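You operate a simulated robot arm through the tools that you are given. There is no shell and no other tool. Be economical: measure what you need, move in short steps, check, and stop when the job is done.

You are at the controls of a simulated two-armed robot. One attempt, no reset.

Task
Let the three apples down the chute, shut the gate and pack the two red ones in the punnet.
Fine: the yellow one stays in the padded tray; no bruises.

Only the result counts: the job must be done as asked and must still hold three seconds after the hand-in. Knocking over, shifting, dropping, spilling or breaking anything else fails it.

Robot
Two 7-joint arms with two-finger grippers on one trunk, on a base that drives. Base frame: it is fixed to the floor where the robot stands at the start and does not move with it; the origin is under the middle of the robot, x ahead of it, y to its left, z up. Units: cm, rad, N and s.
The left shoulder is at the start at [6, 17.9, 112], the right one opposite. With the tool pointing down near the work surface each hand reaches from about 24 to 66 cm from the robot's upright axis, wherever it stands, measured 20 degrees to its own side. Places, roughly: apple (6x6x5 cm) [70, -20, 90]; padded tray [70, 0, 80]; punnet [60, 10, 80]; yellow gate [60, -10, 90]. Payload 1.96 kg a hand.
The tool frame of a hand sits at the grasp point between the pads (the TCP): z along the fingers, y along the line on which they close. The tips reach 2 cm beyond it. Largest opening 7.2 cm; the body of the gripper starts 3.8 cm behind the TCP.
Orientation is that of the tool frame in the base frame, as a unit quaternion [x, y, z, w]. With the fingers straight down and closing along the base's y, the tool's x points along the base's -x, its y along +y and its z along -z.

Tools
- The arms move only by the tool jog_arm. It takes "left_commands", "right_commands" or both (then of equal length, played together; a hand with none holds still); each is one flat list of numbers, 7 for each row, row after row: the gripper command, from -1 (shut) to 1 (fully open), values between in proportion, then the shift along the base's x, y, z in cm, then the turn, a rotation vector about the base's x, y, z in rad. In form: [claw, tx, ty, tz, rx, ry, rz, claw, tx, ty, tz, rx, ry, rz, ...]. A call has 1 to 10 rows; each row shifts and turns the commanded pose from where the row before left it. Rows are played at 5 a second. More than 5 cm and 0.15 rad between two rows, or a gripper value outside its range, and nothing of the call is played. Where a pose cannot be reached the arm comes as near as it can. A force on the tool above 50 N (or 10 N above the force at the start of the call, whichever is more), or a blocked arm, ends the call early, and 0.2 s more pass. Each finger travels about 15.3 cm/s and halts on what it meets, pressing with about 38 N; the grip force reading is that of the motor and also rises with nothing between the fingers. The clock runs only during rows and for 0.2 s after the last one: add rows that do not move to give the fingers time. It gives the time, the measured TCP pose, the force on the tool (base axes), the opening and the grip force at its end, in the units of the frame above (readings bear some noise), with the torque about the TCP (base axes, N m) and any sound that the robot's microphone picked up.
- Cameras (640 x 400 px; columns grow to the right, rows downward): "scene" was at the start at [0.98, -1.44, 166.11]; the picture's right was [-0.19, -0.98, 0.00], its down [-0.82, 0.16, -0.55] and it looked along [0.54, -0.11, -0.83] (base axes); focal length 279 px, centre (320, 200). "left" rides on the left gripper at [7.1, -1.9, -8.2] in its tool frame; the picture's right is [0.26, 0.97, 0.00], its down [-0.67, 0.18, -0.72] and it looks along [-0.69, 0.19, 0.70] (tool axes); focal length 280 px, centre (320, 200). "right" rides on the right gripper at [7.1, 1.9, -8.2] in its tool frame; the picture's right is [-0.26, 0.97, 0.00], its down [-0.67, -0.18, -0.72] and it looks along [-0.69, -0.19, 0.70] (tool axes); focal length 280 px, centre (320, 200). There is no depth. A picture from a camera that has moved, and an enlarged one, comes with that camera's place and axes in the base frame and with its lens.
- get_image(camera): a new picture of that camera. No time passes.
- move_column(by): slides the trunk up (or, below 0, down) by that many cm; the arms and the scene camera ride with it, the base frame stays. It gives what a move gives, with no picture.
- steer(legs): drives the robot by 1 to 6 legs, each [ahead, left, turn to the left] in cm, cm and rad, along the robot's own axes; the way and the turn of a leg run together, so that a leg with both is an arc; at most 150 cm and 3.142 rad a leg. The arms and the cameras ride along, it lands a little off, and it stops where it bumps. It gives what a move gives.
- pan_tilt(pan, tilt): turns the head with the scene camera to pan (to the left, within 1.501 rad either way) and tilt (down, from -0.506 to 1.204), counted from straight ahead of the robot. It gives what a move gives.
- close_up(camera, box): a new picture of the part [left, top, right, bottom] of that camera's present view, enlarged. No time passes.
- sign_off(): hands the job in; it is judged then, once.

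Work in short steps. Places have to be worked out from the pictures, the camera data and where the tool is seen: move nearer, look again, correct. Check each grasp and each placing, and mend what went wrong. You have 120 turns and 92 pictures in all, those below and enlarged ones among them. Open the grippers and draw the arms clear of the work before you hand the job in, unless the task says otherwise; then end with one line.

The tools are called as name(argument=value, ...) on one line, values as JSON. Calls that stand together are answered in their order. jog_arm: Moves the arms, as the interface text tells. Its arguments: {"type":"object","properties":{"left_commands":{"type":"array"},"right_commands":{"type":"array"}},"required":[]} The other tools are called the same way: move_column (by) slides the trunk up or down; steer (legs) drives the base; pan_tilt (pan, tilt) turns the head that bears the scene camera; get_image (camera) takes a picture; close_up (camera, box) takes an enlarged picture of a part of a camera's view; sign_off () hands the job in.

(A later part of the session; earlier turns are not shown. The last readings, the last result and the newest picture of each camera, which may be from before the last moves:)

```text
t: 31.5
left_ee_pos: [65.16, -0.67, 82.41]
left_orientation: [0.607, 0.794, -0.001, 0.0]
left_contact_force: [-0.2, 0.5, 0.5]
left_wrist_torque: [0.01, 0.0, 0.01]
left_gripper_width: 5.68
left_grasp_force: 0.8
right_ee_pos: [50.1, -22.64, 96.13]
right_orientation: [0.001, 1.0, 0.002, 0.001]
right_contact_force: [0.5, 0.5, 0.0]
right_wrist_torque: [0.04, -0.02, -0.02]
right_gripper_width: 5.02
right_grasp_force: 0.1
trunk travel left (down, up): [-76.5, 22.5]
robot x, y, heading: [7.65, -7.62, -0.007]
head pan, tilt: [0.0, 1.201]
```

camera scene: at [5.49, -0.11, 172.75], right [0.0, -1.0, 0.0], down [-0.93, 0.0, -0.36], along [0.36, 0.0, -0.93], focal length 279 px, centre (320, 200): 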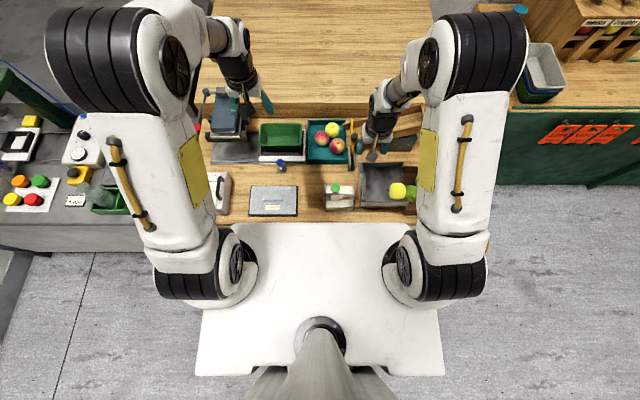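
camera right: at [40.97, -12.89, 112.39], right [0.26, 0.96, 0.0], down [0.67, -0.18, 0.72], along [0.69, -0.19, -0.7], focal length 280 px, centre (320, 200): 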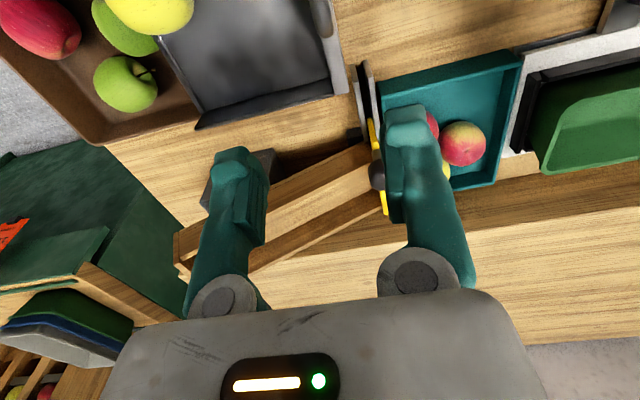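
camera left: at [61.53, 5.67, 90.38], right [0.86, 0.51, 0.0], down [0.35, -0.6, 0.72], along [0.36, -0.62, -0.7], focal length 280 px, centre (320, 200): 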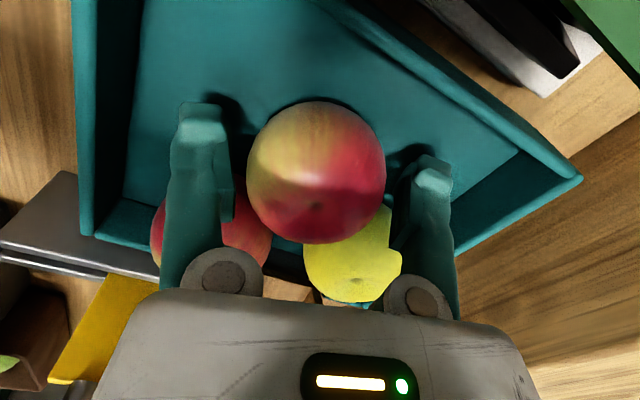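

No contact at 5.68 cm yet; I close further in small increments.

jog_arm(left_commands=[0.52, 0, 0, 0, 0, 0, 0, 0.46, 0, 0, 0, 0, 0, 0, 0.4, 0, 0, 0, 0, 0, 0, 0.4, 0, 0, 0, 0, 0, 0])

get_image(camera="left")

```text
t: 32.5
left_ee_pos: [65.09, -0.72, 82.41]
left_orientation: [0.607, 0.795, 0.0, 0.001]
left_contact_force: [-0.6, -0.3, 1.2]
left_wrist_torque: [0.01, 0.02, -0.02]
left_gripper_width: 5.4
left_grasp_force: 37.4
right_ee_pos: [50.15, -22.66, 96.18]
right_orientation: [0.0, 1.0, 0.001, 0.001]
right_contact_force: [-1.0, 0.4, -1.3]
right_wrist_torque: [-0.01, -0.03, 0.0]
right_gripper_width: 5.04
right_grasp_force: 0.1
trunk travel left (down, up): [-76.5, 22.5]
robot x, y, heading: [8.0, -7.29, -0.001]
head pan, tilt: [0.0, 1.201]
```

```text
58 pictures are left
camera left: at [61.53, 5.67, 90.4], right [0.86, 0.51, 0.0], down [0.35, -0.6, 0.72], along [0.36, -0.62, -0.7], focal length 280 px, centre (320, 200)
```

left: 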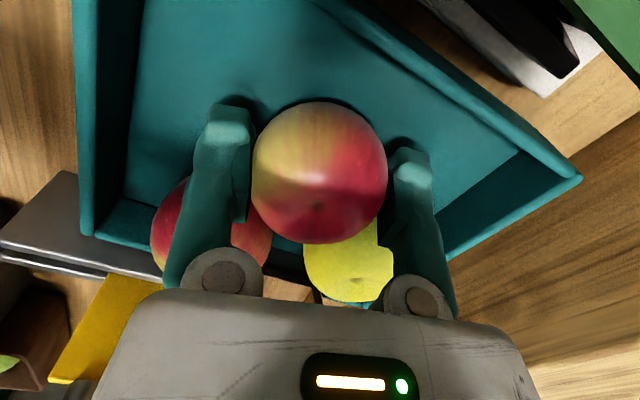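

It is gripped at 5.4 cm with 37 N. I try a softer hold by commanding only slightly below 5.4.

jog_arm(left_commands=[0.47, 0, 0, 0, 0, 0, 0, 0.47, 0, 0, 0, 0, 0, 0])

```text
t: 33.1
left_ee_pos: [65.26, -0.71, 82.24]
left_orientation: [0.607, 0.794, 0.0, 0.0]
left_contact_force: [-0.2, -0.1, -0.5]
left_wrist_torque: [-0.04, 0.0, -0.01]
left_gripper_width: 5.38
left_grasp_force: 37.9
right_ee_pos: [50.25, -22.57, 96.16]
right_orientation: [-0.001, 1.0, 0.0, 0.0]
right_contact_force: [-0.4, -0.1, -0.5]
right_wrist_torque: [0.0, 0.0, 0.0]
right_gripper_width: 5.03
right_grasp_force: 0.1
trunk travel left (down, up): [-76.5, 22.5]
robot x, y, heading: [7.96, -7.32, -0.001]
head pan, tilt: [0.0, 1.201]
```

The force is the same regardless, so it's the gripper's fixed grip. I lift straight up.

jog_arm(left_commands=[0.4, 0, 0, 1, 0, 0, 0, 0.4, 0, 0, 1.5, 0, 0, 0, 0.4, 0, 0, 2, 0, 0, 0, 0.4, 0, 0, 3, 0, 0, 0, 0.4, 0, 0, 3, 0, 0, 0, 0.4, 0, 0, 2.5, 0, 0, 0, 0.4, 0, 0, 0, 0, 0, 0])

get_image(camera="left")

```text
t: 34.7
left_ee_pos: [65.37, -0.59, 95.33]
left_orientation: [0.608, 0.794, 0.0, 0.0]
left_contact_force: [0.1, 0.0, -1.6]
left_wrist_torque: [0.0, 0.0, -0.01]
left_gripper_width: 5.41
left_grasp_force: 37.8
right_ee_pos: [50.05, -22.62, 96.25]
right_orientation: [0.0, 1.0, 0.001, 0.001]
right_contact_force: [-0.2, -0.2, -0.1]
right_wrist_torque: [-0.01, -0.04, -0.03]
right_gripper_width: 5.04
right_grasp_force: 0.0
trunk travel left (down, up): [-76.5, 22.5]
robot x, y, heading: [7.64, -7.7, -0.004]
head pan, tilt: [0.0, 1.201]
```

```text
57 pictures are left
camera left: at [61.7, 5.67, 103.4], right [0.86, 0.51, 0.0], down [0.35, -0.6, 0.72], along [0.36, -0.62, -0.7], focal length 280 px, centre (320, 200)
```

left: 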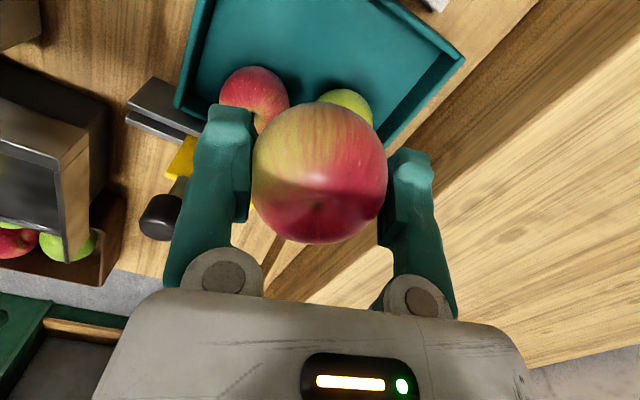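

The apple is held safely. I take an enlarged scene view of the punnet to refine its place and depth.

close_up(camera="scene", box=[230, 100, 390, 200])

```text
4.00 times, centred on (310, 150) of scene
camera zoom: at [7.66, -7.89, 164.75], right [0.0, -1.0, 0.0], down [-0.93, 0.0, -0.36], along [0.36, 0.0, -0.93], focal length 1118 px, centre (360, 400)
```

zoom: 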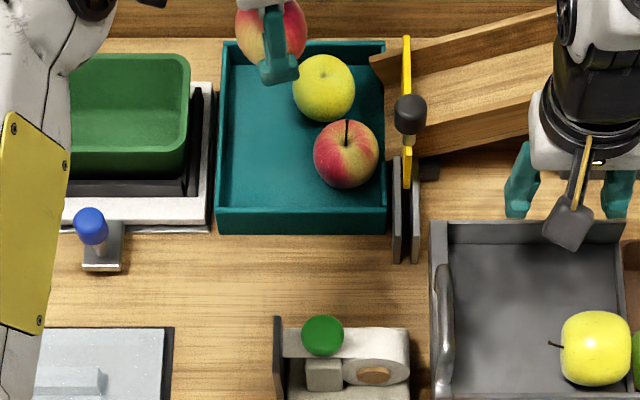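

The punnet spans about x 59–68.5, y 6.8–21.4 (rim z≈88). I carry apple B above its left half and turn the closing line to 45° so the fingers fit inside.

jog_arm(left_commands=[0.4, 0, 0, 1, 0, 0, 0, 0.4, -0.3, 3, 0, 0, 0, 0.1, 0.4, -0.3, 3, 0, 0, 0, 0.1, 0.4, -0.3, 3, 0, 0, 0, 0.1, 0.4, -0.3, 3, 0, 0, 0, 0.1, 0.4, -0.2, 3, 0, 0, 0, 0.12, 0.4, -0.2, 2.9, 0, 0, 0, 0, 0.4, 0, 0, 0, 0, 0, 0])

get_image(camera="left")

close_up(camera="scene", box=[230, 80, 390, 180])

```text
t: 36.5
left_ee_pos: [64.03, 17.09, 96.19]
left_orientation: [0.382, 0.924, 0.0, 0.0]
left_contact_force: [-0.5, -0.2, 0.0]
left_wrist_torque: [0.0, 0.01, 0.01]
left_gripper_width: 5.4
left_grasp_force: 37.7
right_ee_pos: [50.25, -22.63, 96.23]
right_orientation: [0.0, 1.0, 0.001, 0.0]
right_contact_force: [0.5, -0.3, -0.7]
right_wrist_torque: [0.01, 0.0, -0.01]
right_gripper_width: 5.03
right_grasp_force: 0.1
trunk travel left (down, up): [-76.5, 22.5]
robot x, y, heading: [7.66, -7.87, 0.0]
head pan, tilt: [0.0, 1.201]
```

```text
55 pictures are left
camera left: at [57.53, 20.71, 104.35], right [0.5, 0.87, 0.0], down [0.61, -0.35, 0.72], along [0.62, -0.36, -0.7], focal length 280 px, centre (320, 200)
```

left: 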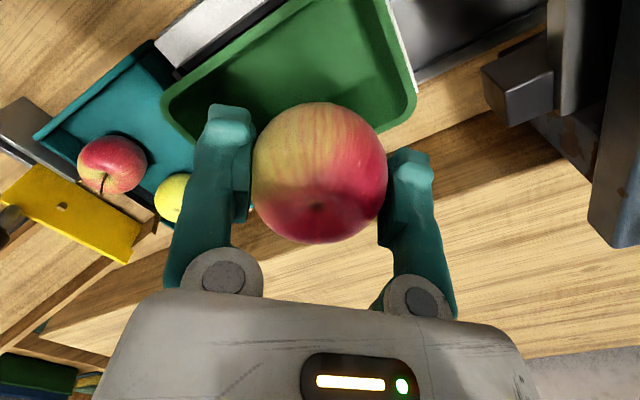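

```text
4.00 times, centred on (310, 130) of scene
camera zoom: at [7.63, -7.96, 164.75], right [0.0, -1.0, 0.0], down [-0.93, 0.0, -0.36], along [0.36, 0.0, -0.93], focal length 1118 px, centre (360, 480)
```

zoom: 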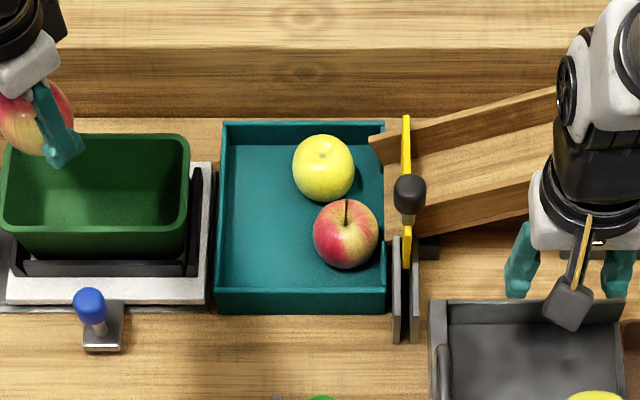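

The scene view shows the whole punnet: inner opening about x 59.6–67.7, y 6.8–20.8, rim z≈87. I centre at (63.65, 16.5) and lower to z 89, then check.

jog_arm(left_commands=[0.4, -0.35, -0.6, -1, 0, 0, 0, 0.4, 0, 0, -2, 0, 0, 0, 0.4, 0, 0, -2, 0, 0, 0, 0.4, 0, 0, -1.2, 0, 0, 0, 0.4, 0, 0, -1, 0, 0, 0, 0.4, 0, 0, 0, 0, 0, 0])

get_image(camera="left")

close_up(camera="scene", box=[200, 90, 328, 170])

```text
t: 37.9
left_ee_pos: [63.44, 16.44, 89.12]
left_orientation: [0.383, 0.924, 0.0, 0.0]
left_contact_force: [0.6, -0.2, -0.6]
left_wrist_torque: [0.0, 0.01, 0.01]
left_gripper_width: 5.4
left_grasp_force: 38.3
right_ee_pos: [50.12, -22.58, 96.14]
right_orientation: [0.0, 1.0, 0.0, 0.001]
right_contact_force: [0.3, -0.5, -0.4]
right_wrist_torque: [0.0, 0.02, 0.0]
right_gripper_width: 5.01
right_grasp_force: 0.1
trunk travel left (down, up): [-76.5, 22.5]
robot x, y, heading: [8.16, -7.64, -0.0]
head pan, tilt: [0.0, 1.201]
```

```text
53 pictures are left
camera left: at [57.03, 20.2, 97.11], right [0.5, 0.87, 0.0], down [0.61, -0.35, 0.72], along [0.62, -0.36, -0.7], focal length 280 px, centre (320, 200)
```

left: 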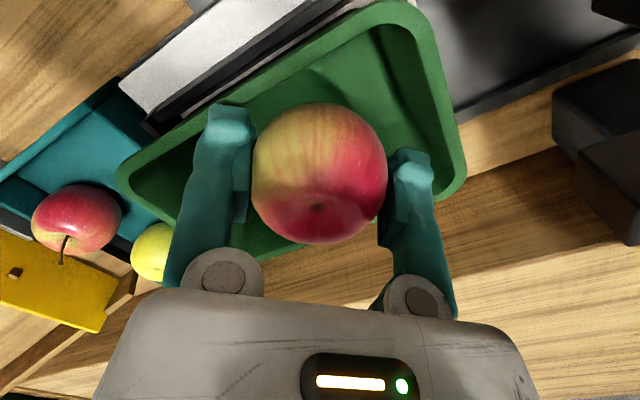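

```text
5.00 times, centred on (264, 130) of scene
camera zoom: at [7.61, -7.89, 164.75], right [0.0, -1.0, 0.0], down [-0.93, 0.0, -0.36], along [0.36, 0.0, -0.93], focal length 1397 px, centre (600, 550)
```

zoom: 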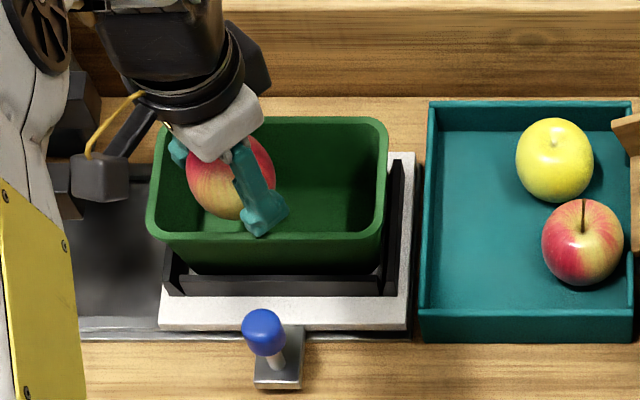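

The near finger is inside the near rim with little slack; I shift 0.3 cm ahead and lower slowly, watching the force.

jog_arm(left_commands=[0.4, 0.3, 0, 0, 0, 0, 0, 0.4, 0, 0, -0.5, 0, 0, 0, 0.4, 0, 0, -0.5, 0, 0, 0, 0.4, 0, 0, -0.5, 0, 0, 0, 0.4, 0, 0, -0.5, 0, 0, 0, 0.4, 0, 0, -0.5, 0, 0, 0, 0.4, 0, 0, 0, 0, 0, 0])

close_up(camera="scene", box=[200, 90, 328, 170])

```text
t: 39.5
left_ee_pos: [63.63, 16.4, 86.64]
left_orientation: [0.383, 0.924, 0.0, 0.0]
left_contact_force: [0.2, -0.8, -0.5]
left_wrist_torque: [0.02, 0.02, -0.01]
left_gripper_width: 5.42
left_grasp_force: 38.2
right_ee_pos: [49.99, -22.67, 96.03]
right_orientation: [0.0, 1.0, 0.0, 0.001]
right_contact_force: [-0.7, -0.5, -0.6]
right_wrist_torque: [0.01, 0.03, 0.02]
right_gripper_width: 5.03
right_grasp_force: 0.0
trunk travel left (down, up): [-76.5, 22.5]
robot x, y, heading: [7.84, -7.88, -0.002]
head pan, tilt: [0.0, 1.201]
```

```text
5.00 times, centred on (264, 130) of scene
camera zoom: at [7.61, -7.89, 164.75], right [0.0, -1.0, 0.0], down [-0.93, 0.0, -0.36], along [0.36, 0.0, -0.93], focal length 1397 px, centre (600, 550)
```

zoom: 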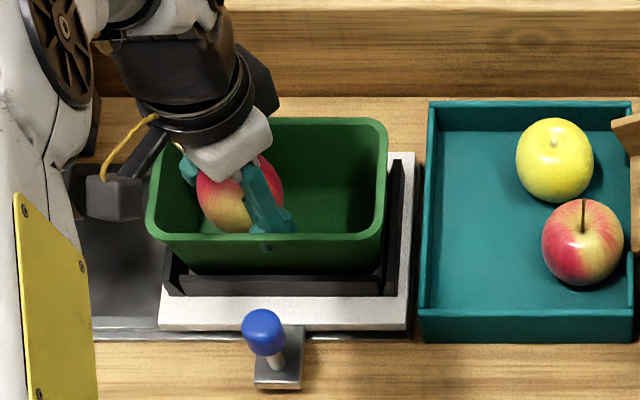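

Something shows at the near rim by the fingertip; I enlarge it before going lower.

close_up(camera="scene", box=[230, 110, 278, 140])

get_image(camera="left")

```text
13.33 times, centred on (254, 125) of scene
camera zoom: at [7.61, -7.89, 164.75], right [0.0, -1.0, 0.0], down [-0.93, 0.0, -0.36], along [0.36, 0.0, -0.93], focal length 3726 px, centre (1200, 1200)
```

zoom: 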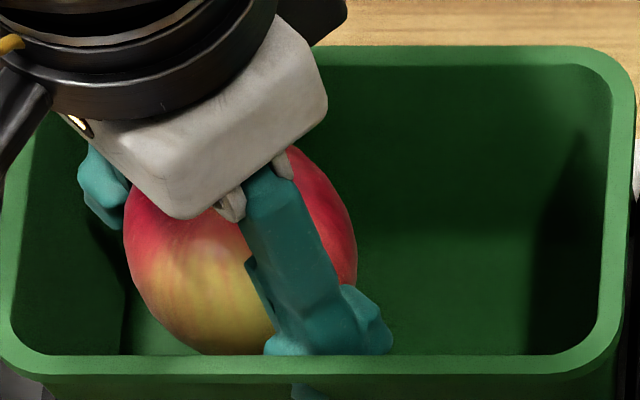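

```text
49 pictures are left
camera left: at [57.37, 20.21, 94.69], right [0.5, 0.87, 0.0], down [0.61, -0.35, 0.72], along [0.62, -0.36, -0.7], focal length 280 px, centre (320, 200)
```

left: 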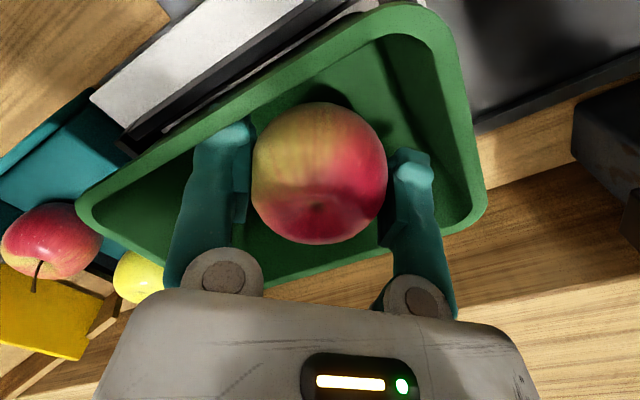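

The near finger grazes the near wall, so I shift 0.7 cm ahead (room exists on the far side) before lowering further.

jog_arm(left_commands=[0.4, 0.35, 0, 0.2, 0, 0, 0, 0.4, 0.35, 0, 0, 0, 0, 0, 0.4, 0, 0, 0, 0, 0, 0])

close_up(camera="scene", box=[230, 110, 278, 140])

get_image(camera="left")

```text
t: 40.3
left_ee_pos: [64.38, 16.65, 86.86]
left_orientation: [0.382, 0.924, 0.0, 0.0]
left_contact_force: [0.6, 1.4, -1.3]
left_wrist_torque: [0.0, -0.02, -0.03]
left_gripper_width: 5.4
left_grasp_force: 37.9
right_ee_pos: [50.17, -22.66, 96.06]
right_orientation: [0.0, 1.0, -0.001, 0.0]
right_contact_force: [-0.4, 0.9, -0.6]
right_wrist_torque: [-0.01, 0.03, -0.01]
right_gripper_width: 5.04
right_grasp_force: 0.1
trunk travel left (down, up): [-76.5, 22.5]
robot x, y, heading: [8.06, -7.53, -0.001]
head pan, tilt: [0.0, 1.201]
```

```text
13.33 times, centred on (254, 125) of scene
camera zoom: at [7.62, -7.88, 164.75], right [0.0, -1.0, 0.0], down [-0.93, 0.0, -0.36], along [0.36, 0.0, -0.93], focal length 3726 px, centre (1200, 1200)
```

zoom: 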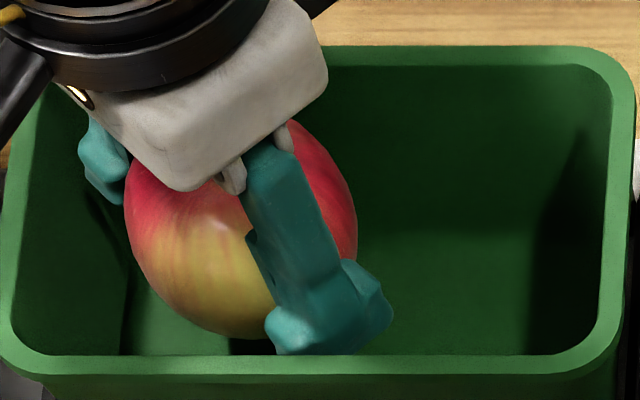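

```text
47 pictures are left
camera left: at [58.03, 20.22, 94.86], right [0.5, 0.87, 0.0], down [0.61, -0.35, 0.72], along [0.62, -0.36, -0.7], focal length 280 px, centre (320, 200)
```

left: 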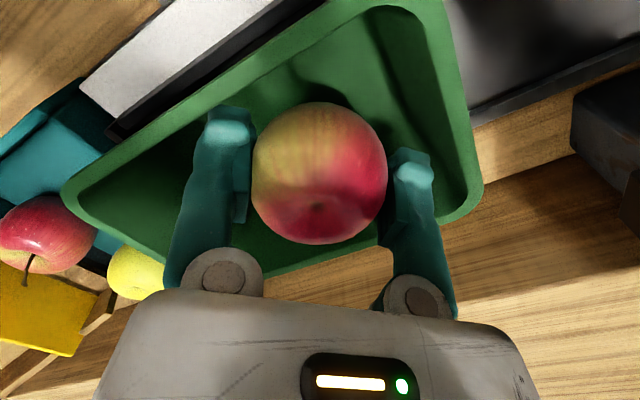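

The poke is gone. From the crease the punnet floor is about z 82.5, so the apple has under 1 cm to go; I lower in tiny steps.

jog_arm(left_commands=[0.4, 0, 0, -0.2, 0, 0, 0, 0.4, 0, 0, -0.2, 0, 0, 0, 0.4, 0, 0, -0.2, 0, 0, 0, 0.4, 0, 0, 0, 0, 0, 0])

```text
t: 41.3
left_ee_pos: [64.34, 16.67, 86.2]
left_orientation: [0.382, 0.924, 0.0, 0.001]
left_contact_force: [0.7, -0.5, -0.6]
left_wrist_torque: [-0.01, 0.01, 0.01]
left_gripper_width: 5.39
left_grasp_force: 38.0
right_ee_pos: [50.11, -22.66, 96.06]
right_orientation: [0.001, 1.0, 0.0, 0.001]
right_contact_force: [0.2, -0.1, -0.1]
right_wrist_torque: [-0.02, -0.02, 0.07]
right_gripper_width: 5.04
right_grasp_force: 0.1
trunk travel left (down, up): [-76.5, 22.5]
robot x, y, heading: [7.87, -7.73, 0.001]
head pan, tilt: [0.0, 1.201]
```

No contact yet; I continue down in the same small steps.

jog_arm(left_commands=[0.4, 0, 0, -0.2, 0, 0, 0, 0.4, 0, 0, -0.2, 0, 0, 0, 0.4, 0, 0, -0.2, 0, 0, 0, 0.4, 0, 0, 0, 0, 0, 0])

close_up(camera="scene", box=[230, 110, 278, 140])

```text
t: 42.3
left_ee_pos: [64.41, 16.55, 85.59]
left_orientation: [0.383, 0.924, 0.0, 0.0]
left_contact_force: [0.3, 0.4, -0.9]
left_wrist_torque: [-0.01, 0.0, 0.03]
left_gripper_width: 5.42
left_grasp_force: 38.1
right_ee_pos: [50.23, -22.59, 96.25]
right_orientation: [0.0, 1.0, 0.0, 0.001]
right_contact_force: [0.0, 0.3, -0.4]
right_wrist_torque: [0.02, -0.01, -0.02]
right_gripper_width: 5.04
right_grasp_force: 0.0
trunk travel left (down, up): [-76.5, 22.5]
robot x, y, heading: [8.05, -7.89, 0.002]
head pan, tilt: [0.0, 1.201]
```

```text
13.33 times, centred on (254, 125) of scene
camera zoom: at [7.63, -7.88, 164.75], right [0.0, -1.0, 0.0], down [-0.93, 0.0, -0.36], along [0.36, 0.0, -0.93], focal length 3726 px, centre (1200, 1200)
```

zoom: 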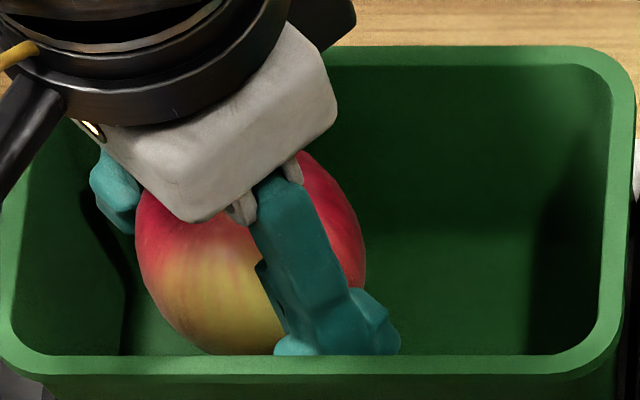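

Still free. I continue lowering 0.2 cm per row.

jog_arm(left_commands=[0.4, 0, 0, -0.2, 0, 0, 0, 0.4, 0, 0, -0.2, 0, 0, 0, 0.4, 0, 0, -0.2, 0, 0, 0, 0.4, 0, 0, 0, 0, 0, 0])

```text
t: 43.3
left_ee_pos: [64.34, 16.58, 85.05]
left_orientation: [0.383, 0.924, 0.0, 0.0]
left_contact_force: [0.6, 0.3, -0.7]
left_wrist_torque: [-0.01, -0.03, 0.02]
left_gripper_width: 5.44
left_grasp_force: 38.3
right_ee_pos: [50.17, -22.65, 96.15]
right_orientation: [0.0, 1.0, 0.0, 0.001]
right_contact_force: [0.1, -0.6, 0.5]
right_wrist_torque: [0.01, 0.03, -0.02]
right_gripper_width: 5.03
right_grasp_force: 0.0
trunk travel left (down, up): [-76.5, 22.5]
robot x, y, heading: [7.73, -7.76, -0.002]
head pan, tilt: [0.0, 1.201]
```

jog_arm(left_commands=[0.4, 0, 0, -0.2, 0, 0, 0, 0.4, 0, 0, -0.2, 0, 0, 0, 0.4, 0, 0, -0.15, 0, 0, 0, 0.4, 0, 0, 0, 0, 0, 0])

close_up(camera="scene", box=[230, 110, 278, 140])

get_image(camera="left")

```text
t: 44.3
left_ee_pos: [64.47, 16.41, 84.44]
left_orientation: [0.382, 0.924, -0.001, 0.0]
left_contact_force: [0.6, -0.4, -1.3]
left_wrist_torque: [-0.02, 0.03, -0.02]
left_gripper_width: 5.44
left_grasp_force: 38.3
right_ee_pos: [50.17, -22.6, 96.09]
right_orientation: [0.0, 1.0, 0.0, 0.002]
right_contact_force: [0.1, -0.7, 0.4]
right_wrist_torque: [0.02, -0.01, 0.02]
right_gripper_width: 5.05
right_grasp_force: 0.0
trunk travel left (down, up): [-76.5, 22.5]
robot x, y, heading: [7.8, -7.33, 0.0]
head pan, tilt: [0.0, 1.201]
```

```text
13.33 times, centred on (254, 125) of scene
camera zoom: at [7.63, -7.88, 164.75], right [0.0, -1.0, 0.0], down [-0.93, 0.0, -0.36], along [0.36, 0.0, -0.93], focal length 3726 px, centre (1200, 1200)
```

zoom: 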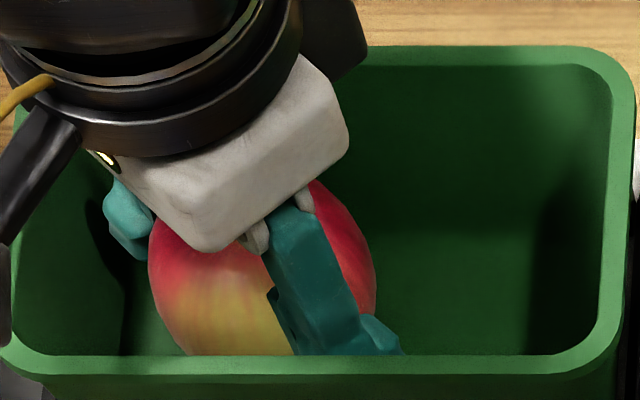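

```text
44 pictures are left
camera left: at [58.02, 20.23, 92.52], right [0.5, 0.87, 0.0], down [0.61, -0.35, 0.72], along [0.62, -0.36, -0.7], focal length 280 px, centre (320, 200)
```

left: 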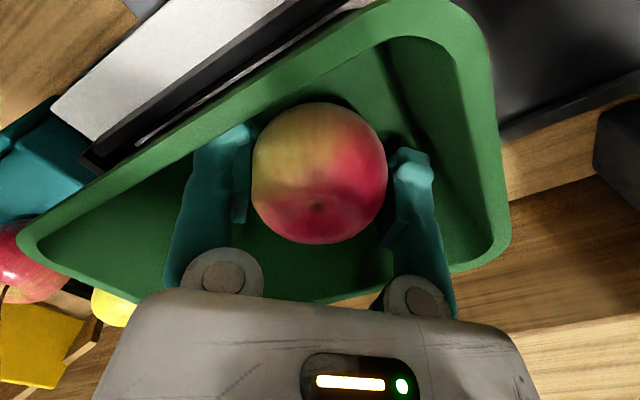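

The palm footprint still fits within the rim and nothing touches; I go on lowering gently.

jog_arm(left_commands=[0.4, 0, 0, -0.2, 0, 0, 0, 0.4, 0, 0, -0.2, 0, 0, 0, 0.4, 0, 0, 0, 0, 0, 0])

```text
t: 45.1
left_ee_pos: [64.35, 16.62, 84.02]
left_orientation: [0.383, 0.924, 0.001, 0.0]
left_contact_force: [0.7, -0.5, -0.9]
left_wrist_torque: [0.0, 0.02, -0.02]
left_gripper_width: 5.41
left_grasp_force: 38.2
right_ee_pos: [50.21, -22.61, 96.12]
right_orientation: [0.0, 1.0, 0.001, 0.001]
right_contact_force: [-0.5, 0.0, -0.8]
right_wrist_torque: [0.01, 0.02, 0.03]
right_gripper_width: 5.08
right_grasp_force: 0.0
trunk travel left (down, up): [-76.5, 22.5]
robot x, y, heading: [7.67, -7.99, -0.002]
head pan, tilt: [0.0, 1.201]
```

jog_arm(left_commands=[0.4, 0, 0, -0.2, 0, 0, 0, 0.4, 0, 0, -0.2, 0, 0, 0, 0.4, 0, 0, 0, 0, 0, 0])

close_up(camera="scene", box=[222, 108, 286, 148])

```text
t: 45.9
left_ee_pos: [64.29, 16.52, 83.67]
left_orientation: [0.382, 0.924, 0.001, 0.0]
left_contact_force: [1.9, 0.9, 4.0]
left_wrist_torque: [0.05, -0.05, -0.02]
left_gripper_width: 5.4
left_grasp_force: 38.1
right_ee_pos: [50.19, -22.57, 96.2]
right_orientation: [0.0, 1.0, 0.001, 0.001]
right_contact_force: [-0.3, 0.3, 0.4]
right_wrist_torque: [0.0, 0.02, 0.0]
right_gripper_width: 5.07
right_grasp_force: 0.1
trunk travel left (down, up): [-76.5, 22.5]
robot x, y, heading: [8.11, -7.71, -0.002]
head pan, tilt: [0.0, 1.201]
```

```text
10.00 times, centred on (254, 128) of scene
camera zoom: at [7.57, -7.9, 164.76], right [0.0, -1.0, 0.0], down [-0.93, 0.0, -0.36], along [0.36, 0.0, -0.93], focal length 2794 px, centre (980, 920)
```

zoom: 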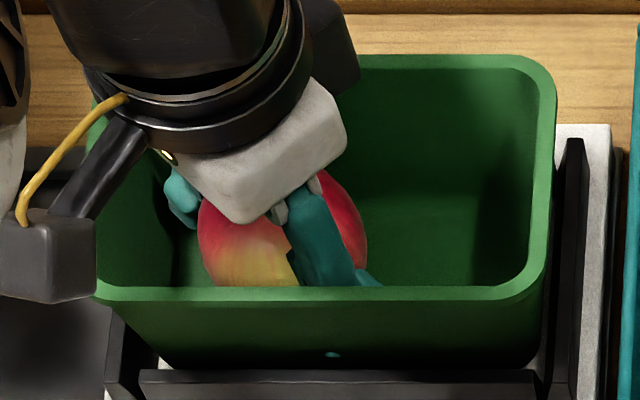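

A light contact (4 N), and a fingertip meets the tapered near wall. I rise slightly, shift 0.3 cm ahead and turn the closing line a little more toward y, then lower again.

jog_arm(left_commands=[0.4, 0.1, 0, 0.4, 0, 0, 0, 0.4, 0.2, -0.2, 0, 0, 0, 0.1, 0.4, 0, -0.1, 0, 0, 0, 0.1, 0.4, 0, 0, -0.2, 0, 0, 0, 0.4, 0, 0, -0.15, 0, 0, 0, 0.4, 0, 0, 0, 0, 0, 0])

close_up(camera="scene", box=[222, 108, 286, 148])

get_image(camera="left")

```text
t: 47.3
left_ee_pos: [64.58, 16.2, 83.73]
left_orientation: [0.288, 0.958, 0.0, 0.0]
left_contact_force: [0.4, 0.7, 0.4]
left_wrist_torque: [0.0, -0.01, -0.02]
left_gripper_width: 5.4
left_grasp_force: 38.0
right_ee_pos: [50.12, -22.47, 96.13]
right_orientation: [0.001, 1.0, 0.001, 0.0]
right_contact_force: [0.1, -0.4, 0.5]
right_wrist_torque: [0.0, 0.0, 0.05]
right_gripper_width: 5.02
right_grasp_force: 0.1
trunk travel left (down, up): [-76.5, 22.5]
robot x, y, heading: [7.95, -7.87, 0.003]
head pan, tilt: [0.0, 1.201]
```

```text
10.00 times, centred on (254, 128) of scene
camera zoom: at [7.61, -7.89, 164.76], right [0.0, -1.0, 0.0], down [-0.93, 0.0, -0.36], along [0.36, 0.0, -0.93], focal length 2794 px, centre (980, 920)
```

zoom: 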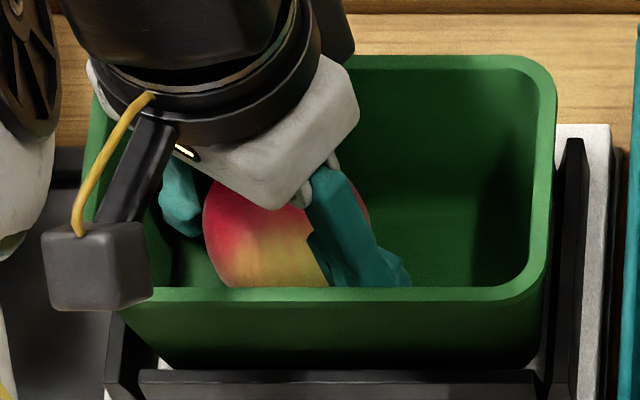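

```text
41 pictures are left
camera left: at [57.67, 18.66, 91.8], right [0.31, 0.95, 0.0], down [0.66, -0.22, 0.72], along [0.68, -0.23, -0.7], focal length 280 px, centre (320, 200)
```

left: 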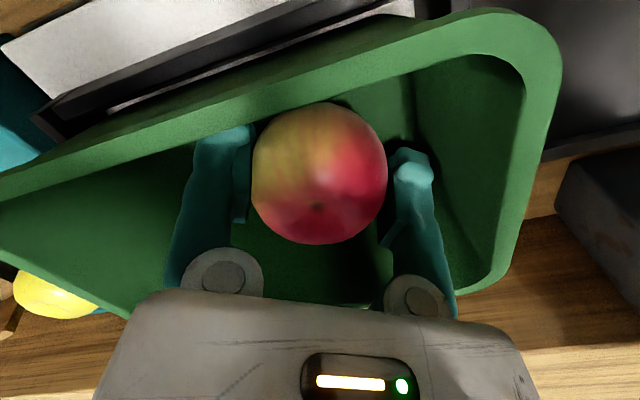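

No contact now, and there is room toward +y. I shift 0.8 cm left and continue lowering in tiny steps.

jog_arm(left_commands=[0.4, 0, 0.4, 0, 0, 0, 0, 0.4, 0, 0.4, 0, 0, 0, 0, 0.4, 0, 0, -0.15, 0, 0, 0, 0.4, 0, 0, -0.15, 0, 0, 0, 0.4, 0, 0, 0, 0, 0, 0])

```text
t: 48.5
left_ee_pos: [64.64, 17.19, 83.63]
left_orientation: [0.288, 0.958, 0.001, 0.002]
left_contact_force: [3.0, 0.2, 22.1]
left_wrist_torque: [0.05, -0.12, 0.0]
left_gripper_width: 5.42
left_grasp_force: 37.9
right_ee_pos: [50.06, -22.72, 96.18]
right_orientation: [-0.001, 1.0, 0.001, 0.002]
right_contact_force: [0.8, 0.0, -0.1]
right_wrist_torque: [-0.01, 0.0, 0.01]
right_gripper_width: 5.05
right_grasp_force: 0.1
trunk travel left (down, up): [-76.5, 22.5]
robot x, y, heading: [8.12, -7.85, 0.001]
head pan, tilt: [0.0, 1.201]
```

The apple rests on the floor (22 N up). I relieve the push and open the fingers slightly to release.

jog_arm(left_commands=[0.4, 0, 0, 0.2, 0, 0, 0, 0.52, 0, 0, 0, 0, 0, 0, 0.6, 0, 0, 0, 0, 0, 0, 0.68, 0, 0, 0, 0, 0, 0, 0.68, 0, 0, 0, 0, 0, 0])

get_image(camera="left")

close_up(camera="scene", box=[222, 108, 286, 148])

```text
t: 49.7
left_ee_pos: [64.63, 17.1, 83.69]
left_orientation: [0.289, 0.957, 0.0, -0.001]
left_contact_force: [-0.9, -1.3, -0.3]
left_wrist_torque: [-0.03, 0.0, 0.0]
left_gripper_width: 5.89
left_grasp_force: 0.1
right_ee_pos: [50.1, -22.65, 96.22]
right_orientation: [0.0, 1.0, 0.001, 0.0]
right_contact_force: [0.4, -0.4, -0.6]
right_wrist_torque: [-0.02, 0.04, 0.02]
right_gripper_width: 5.04
right_grasp_force: 0.0
trunk travel left (down, up): [-76.5, 22.5]
robot x, y, heading: [7.67, -7.81, 0.004]
head pan, tilt: [0.0, 1.201]
```

```text
40 pictures are left
camera left: at [57.65, 19.44, 91.69], right [0.32, 0.95, 0.0], down [0.66, -0.22, 0.72], along [0.68, -0.23, -0.7], focal length 280 px, centre (320, 200)
```

left: 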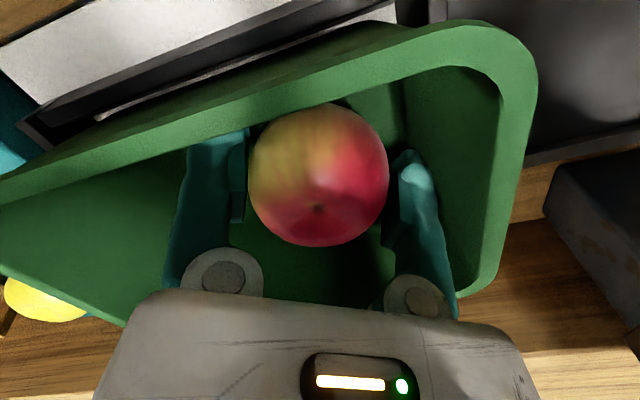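

```text
10.00 times, centred on (254, 128) of scene
camera zoom: at [7.61, -7.93, 164.75], right [0.0, -1.0, 0.0], down [-0.93, 0.0, -0.36], along [0.36, 0.0, -0.93], focal length 2794 px, centre (980, 920)
```

zoom: 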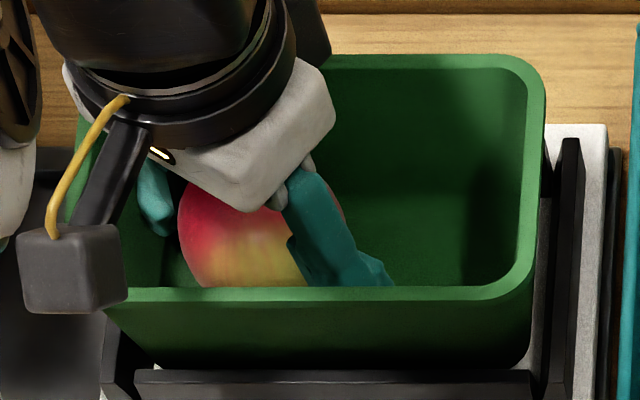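

Released at 5.9 cm; the apple stands in the punnet. I open a bit more and rise straight up.

jog_arm(left_commands=[0.72, 0, 0, 0, 0, 0, 0, 0.72, 0, 0, 0.5, 0, 0, 0, 0.72, 0, 0, 0.8, 0, 0, 0, 0.72, 0, 0, 1.2, 0, 0, 0, 0.72, 0, 0, 2, 0, 0, 0, 0.72, 0, 0, 3, 0, 0, 0, 0.72, 0, 0, 3, 0, 0, 0, 0.72, 0, 0, 3, 0, 0, 0])

close_up(camera="scene", box=[222, 90, 350, 170])

get_image(camera="left")

```text
t: 51.5
left_ee_pos: [64.49, 16.83, 97.08]
left_orientation: [0.289, 0.957, 0.0, 0.0]
left_contact_force: [0.1, -0.3, 0.1]
left_wrist_torque: [-0.03, 0.0, 0.03]
left_gripper_width: 6.18
left_grasp_force: 0.1
right_ee_pos: [50.04, -22.72, 96.11]
right_orientation: [0.0, 1.0, 0.002, 0.002]
right_contact_force: [-0.6, 0.4, 0.1]
right_wrist_torque: [0.02, 0.01, 0.04]
right_gripper_width: 5.06
right_grasp_force: 0.0
trunk travel left (down, up): [-76.5, 22.5]
robot x, y, heading: [7.92, -7.65, -0.0]
head pan, tilt: [0.0, 1.201]
```

```text
5.00 times, centred on (286, 130) of scene
camera zoom: at [7.53, -7.92, 164.75], right [0.0, -1.0, 0.0], down [-0.93, 0.0, -0.36], along [0.36, 0.0, -0.93], focal length 1397 px, centre (490, 550)
```

zoom: 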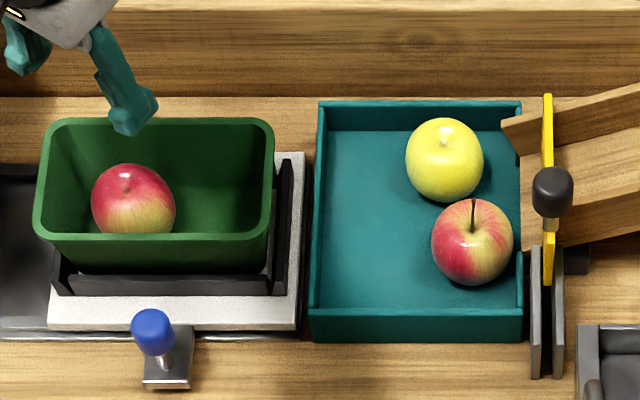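

```text
37 pictures are left
camera left: at [57.62, 19.22, 105.17], right [0.31, 0.95, 0.0], down [0.66, -0.22, 0.72], along [0.68, -0.22, -0.7], focal length 280 px, centre (320, 200)
```

left: 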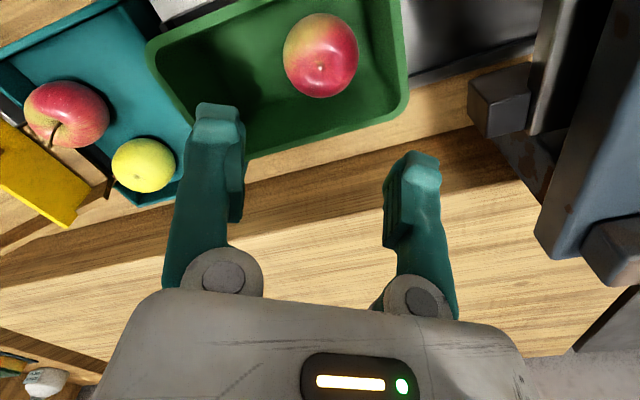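

Apple B stands at (64.6, 17.1); the punnet moved only ~3 mm in its frame. Apple A is at about (62.7, -6.7). I move above it, turning the closing line to -15° so the fingers avoid the yellow apple and tray wall.

jog_arm(left_commands=[0.85, -0.2, -2.4, 0.2, 0, 0, -0.1385, 0.85, -0.2, -2.6, 0.2, 0, 0, -0.1385, 0.85, -0.2, -2.6, 0.2, 0, 0, -0.1385, 0.85, -0.2, -2.6, 0.2, 0, 0, -0.1385, 0.85, -0.2, -2.6, 0.2, 0, 0, -0.1385, 0.85, -0.2, -2.6, 0, 0, 0, -0.1385, 0.85, -0.2, -2.6, 0, 0, 0, -0.1385, 0.85, -0.2, -2.6, 0, 0, 0, -0.1385, 0.85, -0.2, -2.6, 0, 0, 0, -0.1385, 0.85, 0, 0, 0, 0, 0, 0])

get_image(camera="left")

```text
t: 53.7
left_ee_pos: [62.73, -6.04, 98.24]
left_orientation: [0.794, 0.608, 0.0, 0.0]
left_contact_force: [0.7, 0.4, 0.0]
left_wrist_torque: [0.01, -0.02, -0.02]
left_gripper_width: 6.67
left_grasp_force: 0.0
right_ee_pos: [50.15, -22.65, 96.13]
right_orientation: [0.0, 1.0, 0.0, 0.002]
right_contact_force: [0.4, -0.1, 0.2]
right_wrist_torque: [-0.02, -0.05, -0.02]
right_gripper_width: 5.05
right_grasp_force: 0.0
trunk travel left (down, up): [-76.5, 22.5]
robot x, y, heading: [8.41, -7.99, 0.001]
head pan, tilt: [0.0, 1.201]
```

```text
36 pictures are left
camera left: at [62.78, 1.28, 106.25], right [1.0, 0.0, 0.0], down [0.0, -0.7, 0.72], along [0.0, -0.72, -0.7], focal length 280 px, centre (320, 200)
```

left: 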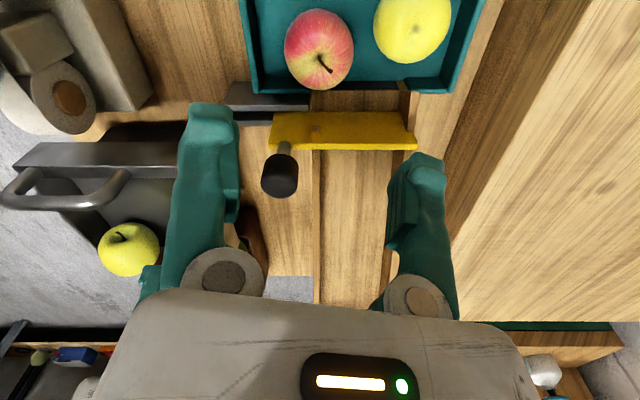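

A is confirmed at (62.8, -6.6). I lean the hand 0.2 rad away from the gate knob, and come down to z 88 for a check.

jog_arm(left_commands=[0.85, 0, -0.2, 0, -0.1, 0, 0, 0.85, 0, -0.1, 0, -0.1, 0, 0, 0.85, 0, 0, -2.5, 0, 0, 0, 0.85, 0, 0, -2.5, 0, 0, 0, 0.85, 0, 0, -2.5, 0, 0, 0, 0.85, 0, 0, -2.5, 0, 0, 0, 0.85, 0, 0, 0, 0, 0, 0])

get_image(camera="left")

close_up(camera="scene", box=[270, 90, 398, 170])

```text
t: 55.3
left_ee_pos: [62.82, -6.49, 88.22]
left_orientation: [0.789, 0.606, -0.061, 0.079]
left_contact_force: [-0.1, 0.5, 0.2]
left_wrist_torque: [0.01, -0.02, -0.01]
left_gripper_width: 6.66
left_grasp_force: 0.1
right_ee_pos: [50.16, -22.58, 96.11]
right_orientation: [0.0, 1.0, 0.0, 0.001]
right_contact_force: [0.5, 0.1, 0.4]
right_wrist_torque: [0.01, -0.03, -0.01]
right_gripper_width: 5.03
right_grasp_force: 0.1
trunk travel left (down, up): [-76.5, 22.5]
robot x, y, heading: [7.87, -7.39, -0.002]
head pan, tilt: [0.0, 1.201]
```

```text
35 pictures are left
camera left: at [62.81, 2.45, 94.59], right [1.0, 0.0, 0.0], down [0.0, -0.54, 0.84], along [0.0, -0.84, -0.54], focal length 280 px, centre (320, 200)
```

left: 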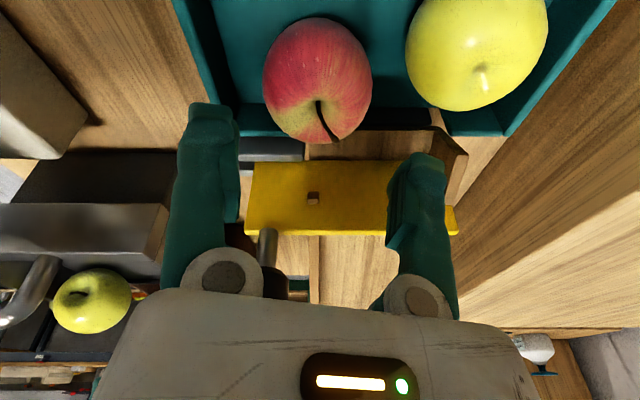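

```text
5.00 times, centred on (334, 130) of scene
camera zoom: at [7.57, -7.87, 164.75], right [0.0, -1.0, 0.0], down [-0.93, 0.0, -0.36], along [0.36, 0.0, -0.93], focal length 1397 px, centre (250, 550)
```

zoom: 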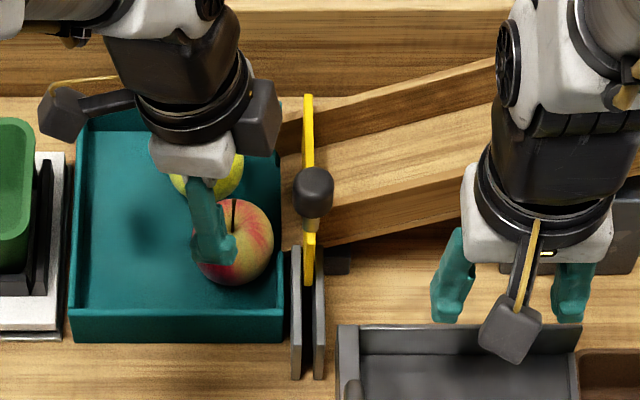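

A small box on the wrist would come within a centimetre of the knob, so I lean 0.1 rad more, and lower to z≈82.6 stepwise.

jog_arm(left_commands=[0.85, -0.05, 0.25, 0, -0.1, 0, 0, 0.85, 0, 0, -1.5, 0, 0, 0, 0.85, 0, 0, -1.5, 0, 0, 0, 0.85, 0, 0, -1, 0, 0, 0, 0.85, 0, 0, 0, 0, 0, 0])

get_image(camera="left")

close_up(camera="scene", box=[290, 100, 354, 140])

```text
t: 56.5
left_ee_pos: [62.68, -6.28, 84.1]
left_orientation: [0.784, 0.602, -0.091, 0.118]
left_contact_force: [-1.0, 0.4, 0.1]
left_wrist_torque: [-0.01, -0.02, 0.0]
left_gripper_width: 6.66
left_grasp_force: 0.1
right_ee_pos: [50.17, -22.69, 96.07]
right_orientation: [0.0, 1.0, 0.001, 0.001]
right_contact_force: [0.4, 0.0, 0.5]
right_wrist_torque: [0.0, 0.03, 0.0]
right_gripper_width: 5.05
right_grasp_force: 0.1
trunk travel left (down, up): [-76.5, 22.5]
robot x, y, heading: [8.25, -7.71, 0.005]
head pan, tilt: [0.0, 1.201]
```

```text
33 pictures are left
camera left: at [62.72, 3.14, 89.61], right [1.0, 0.0, 0.0], down [0.0, -0.46, 0.89], along [0.0, -0.89, -0.46], focal length 280 px, centre (320, 200)
```

left: 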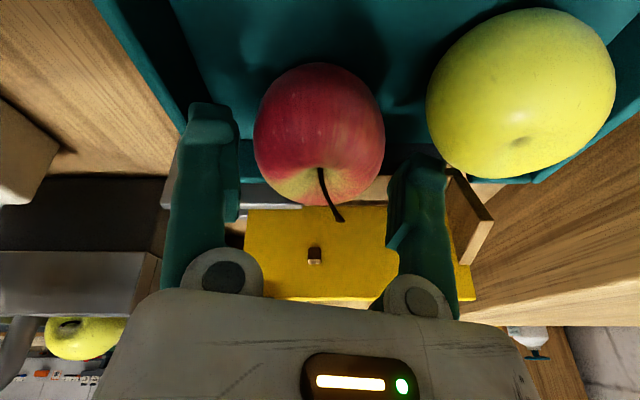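

```text
10.00 times, centred on (322, 120) of scene
camera zoom: at [7.61, -7.92, 164.75], right [0.0, -1.0, 0.0], down [-0.93, 0.0, -0.36], along [0.36, 0.0, -0.93], focal length 2794 px, centre (300, 1000)
```

zoom: 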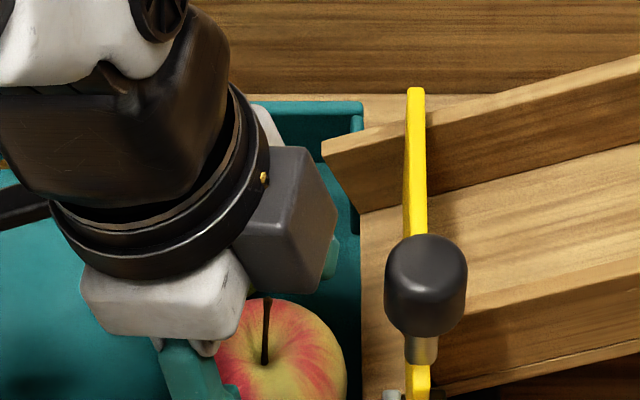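

There's ample clearance to the knob and yellow apple, and A is centred. I lower the last 1.5 cm and close gently.

jog_arm(left_commands=[0.85, 0, 0.1, -0.8, 0, 0, 0, 0.85, 0, 0.1, -0.7, 0, 0, 0, 0.85, 0, 0, 0, 0, 0, 0, 0.7, 0, 0, 0, 0, 0, 0, 0.58, 0, 0, 0, 0, 0, 0, 0.5, 0, 0, 0, 0, 0, 0, 0.42, 0, 0, 0, 0, 0, 0, 0.36, 0, 0, 0, 0, 0, 0, 0.36, 0, 0, 0, 0, 0, 0])

get_image(camera="left")

```text
t: 58.5
left_ee_pos: [62.67, -6.01, 82.6]
left_orientation: [0.784, 0.602, -0.091, 0.119]
left_contact_force: [0.4, 0.0, 0.9]
left_wrist_torque: [-0.01, -0.02, 0.01]
left_gripper_width: 5.46
left_grasp_force: 38.0
right_ee_pos: [50.11, -22.61, 96.04]
right_orientation: [0.0, 1.0, 0.001, 0.001]
right_contact_force: [0.0, 0.4, 0.3]
right_wrist_torque: [0.02, 0.01, -0.02]
right_gripper_width: 5.08
right_grasp_force: 0.1
trunk travel left (down, up): [-76.5, 22.5]
robot x, y, heading: [7.54, -7.7, -0.004]
head pan, tilt: [0.0, 1.201]
```

```text
31 pictures are left
camera left: at [62.72, 3.46, 88.1], right [1.0, 0.0, 0.0], down [0.0, -0.46, 0.89], along [0.0, -0.89, -0.46], focal length 280 px, centre (320, 200)
```

left: 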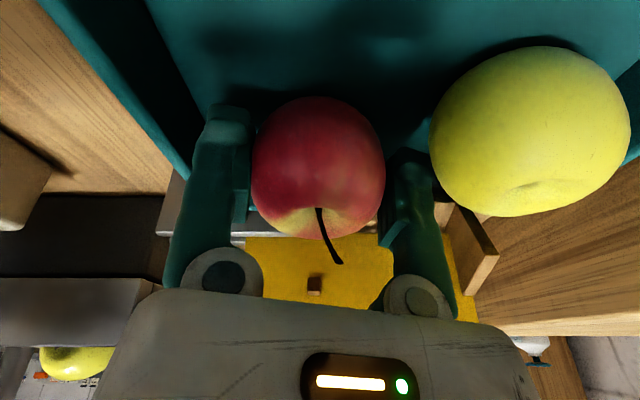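

Apple A is gripped (5.46 cm, 38 N). I lift it straight, slightly away from the gate.

jog_arm(left_commands=[0.36, 0, 0, 1, 0, 0, 0, 0.36, 0, 0.1, 1.5, 0, 0, 0, 0.36, 0, 0.3, 2, 0, 0, 0, 0.36, 0, 0.5, 3, 0, 0, 0, 0.36, 0, 0.5, 3, 0, 0, 0, 0.36, 0, 0.5, 3, 0, 0, 0, 0.36, 0, 0.5, 1, 0.1, 0, 0, 0.36, 0, 0.5, 0, 0.1, 0, 0, 0.36, 0, 0.5, 0, 0.1, 0, 0, 0.36, 0, 0, 0, 0, 0, 0])

get_image(camera="left")

```text
t: 60.7
left_ee_pos: [62.83, -2.51, 97.01]
left_orientation: [0.793, 0.609, 0.001, 0.0]
left_contact_force: [-0.2, -0.2, -0.9]
left_wrist_torque: [0.01, -0.01, -0.02]
left_gripper_width: 5.42
left_grasp_force: 37.8
right_ee_pos: [50.22, -22.6, 96.21]
right_orientation: [0.0, 1.0, 0.0, 0.001]
right_contact_force: [0.2, -0.5, 0.1]
right_wrist_torque: [0.01, -0.01, 0.02]
right_gripper_width: 5.03
right_grasp_force: 0.1
trunk travel left (down, up): [-76.5, 22.5]
robot x, y, heading: [7.73, -7.78, -0.001]
head pan, tilt: [0.0, 1.201]
```

```text
30 pictures are left
camera left: at [62.89, 4.85, 105.12], right [1.0, 0.0, 0.0], down [0.0, -0.7, 0.71], along [0.0, -0.71, -0.7], focal length 280 px, centre (320, 200)
```

left: 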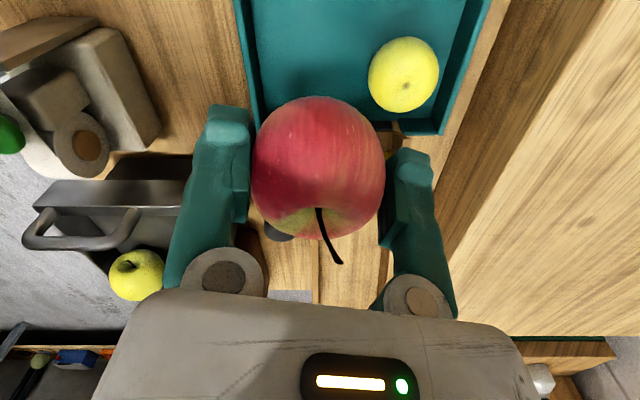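

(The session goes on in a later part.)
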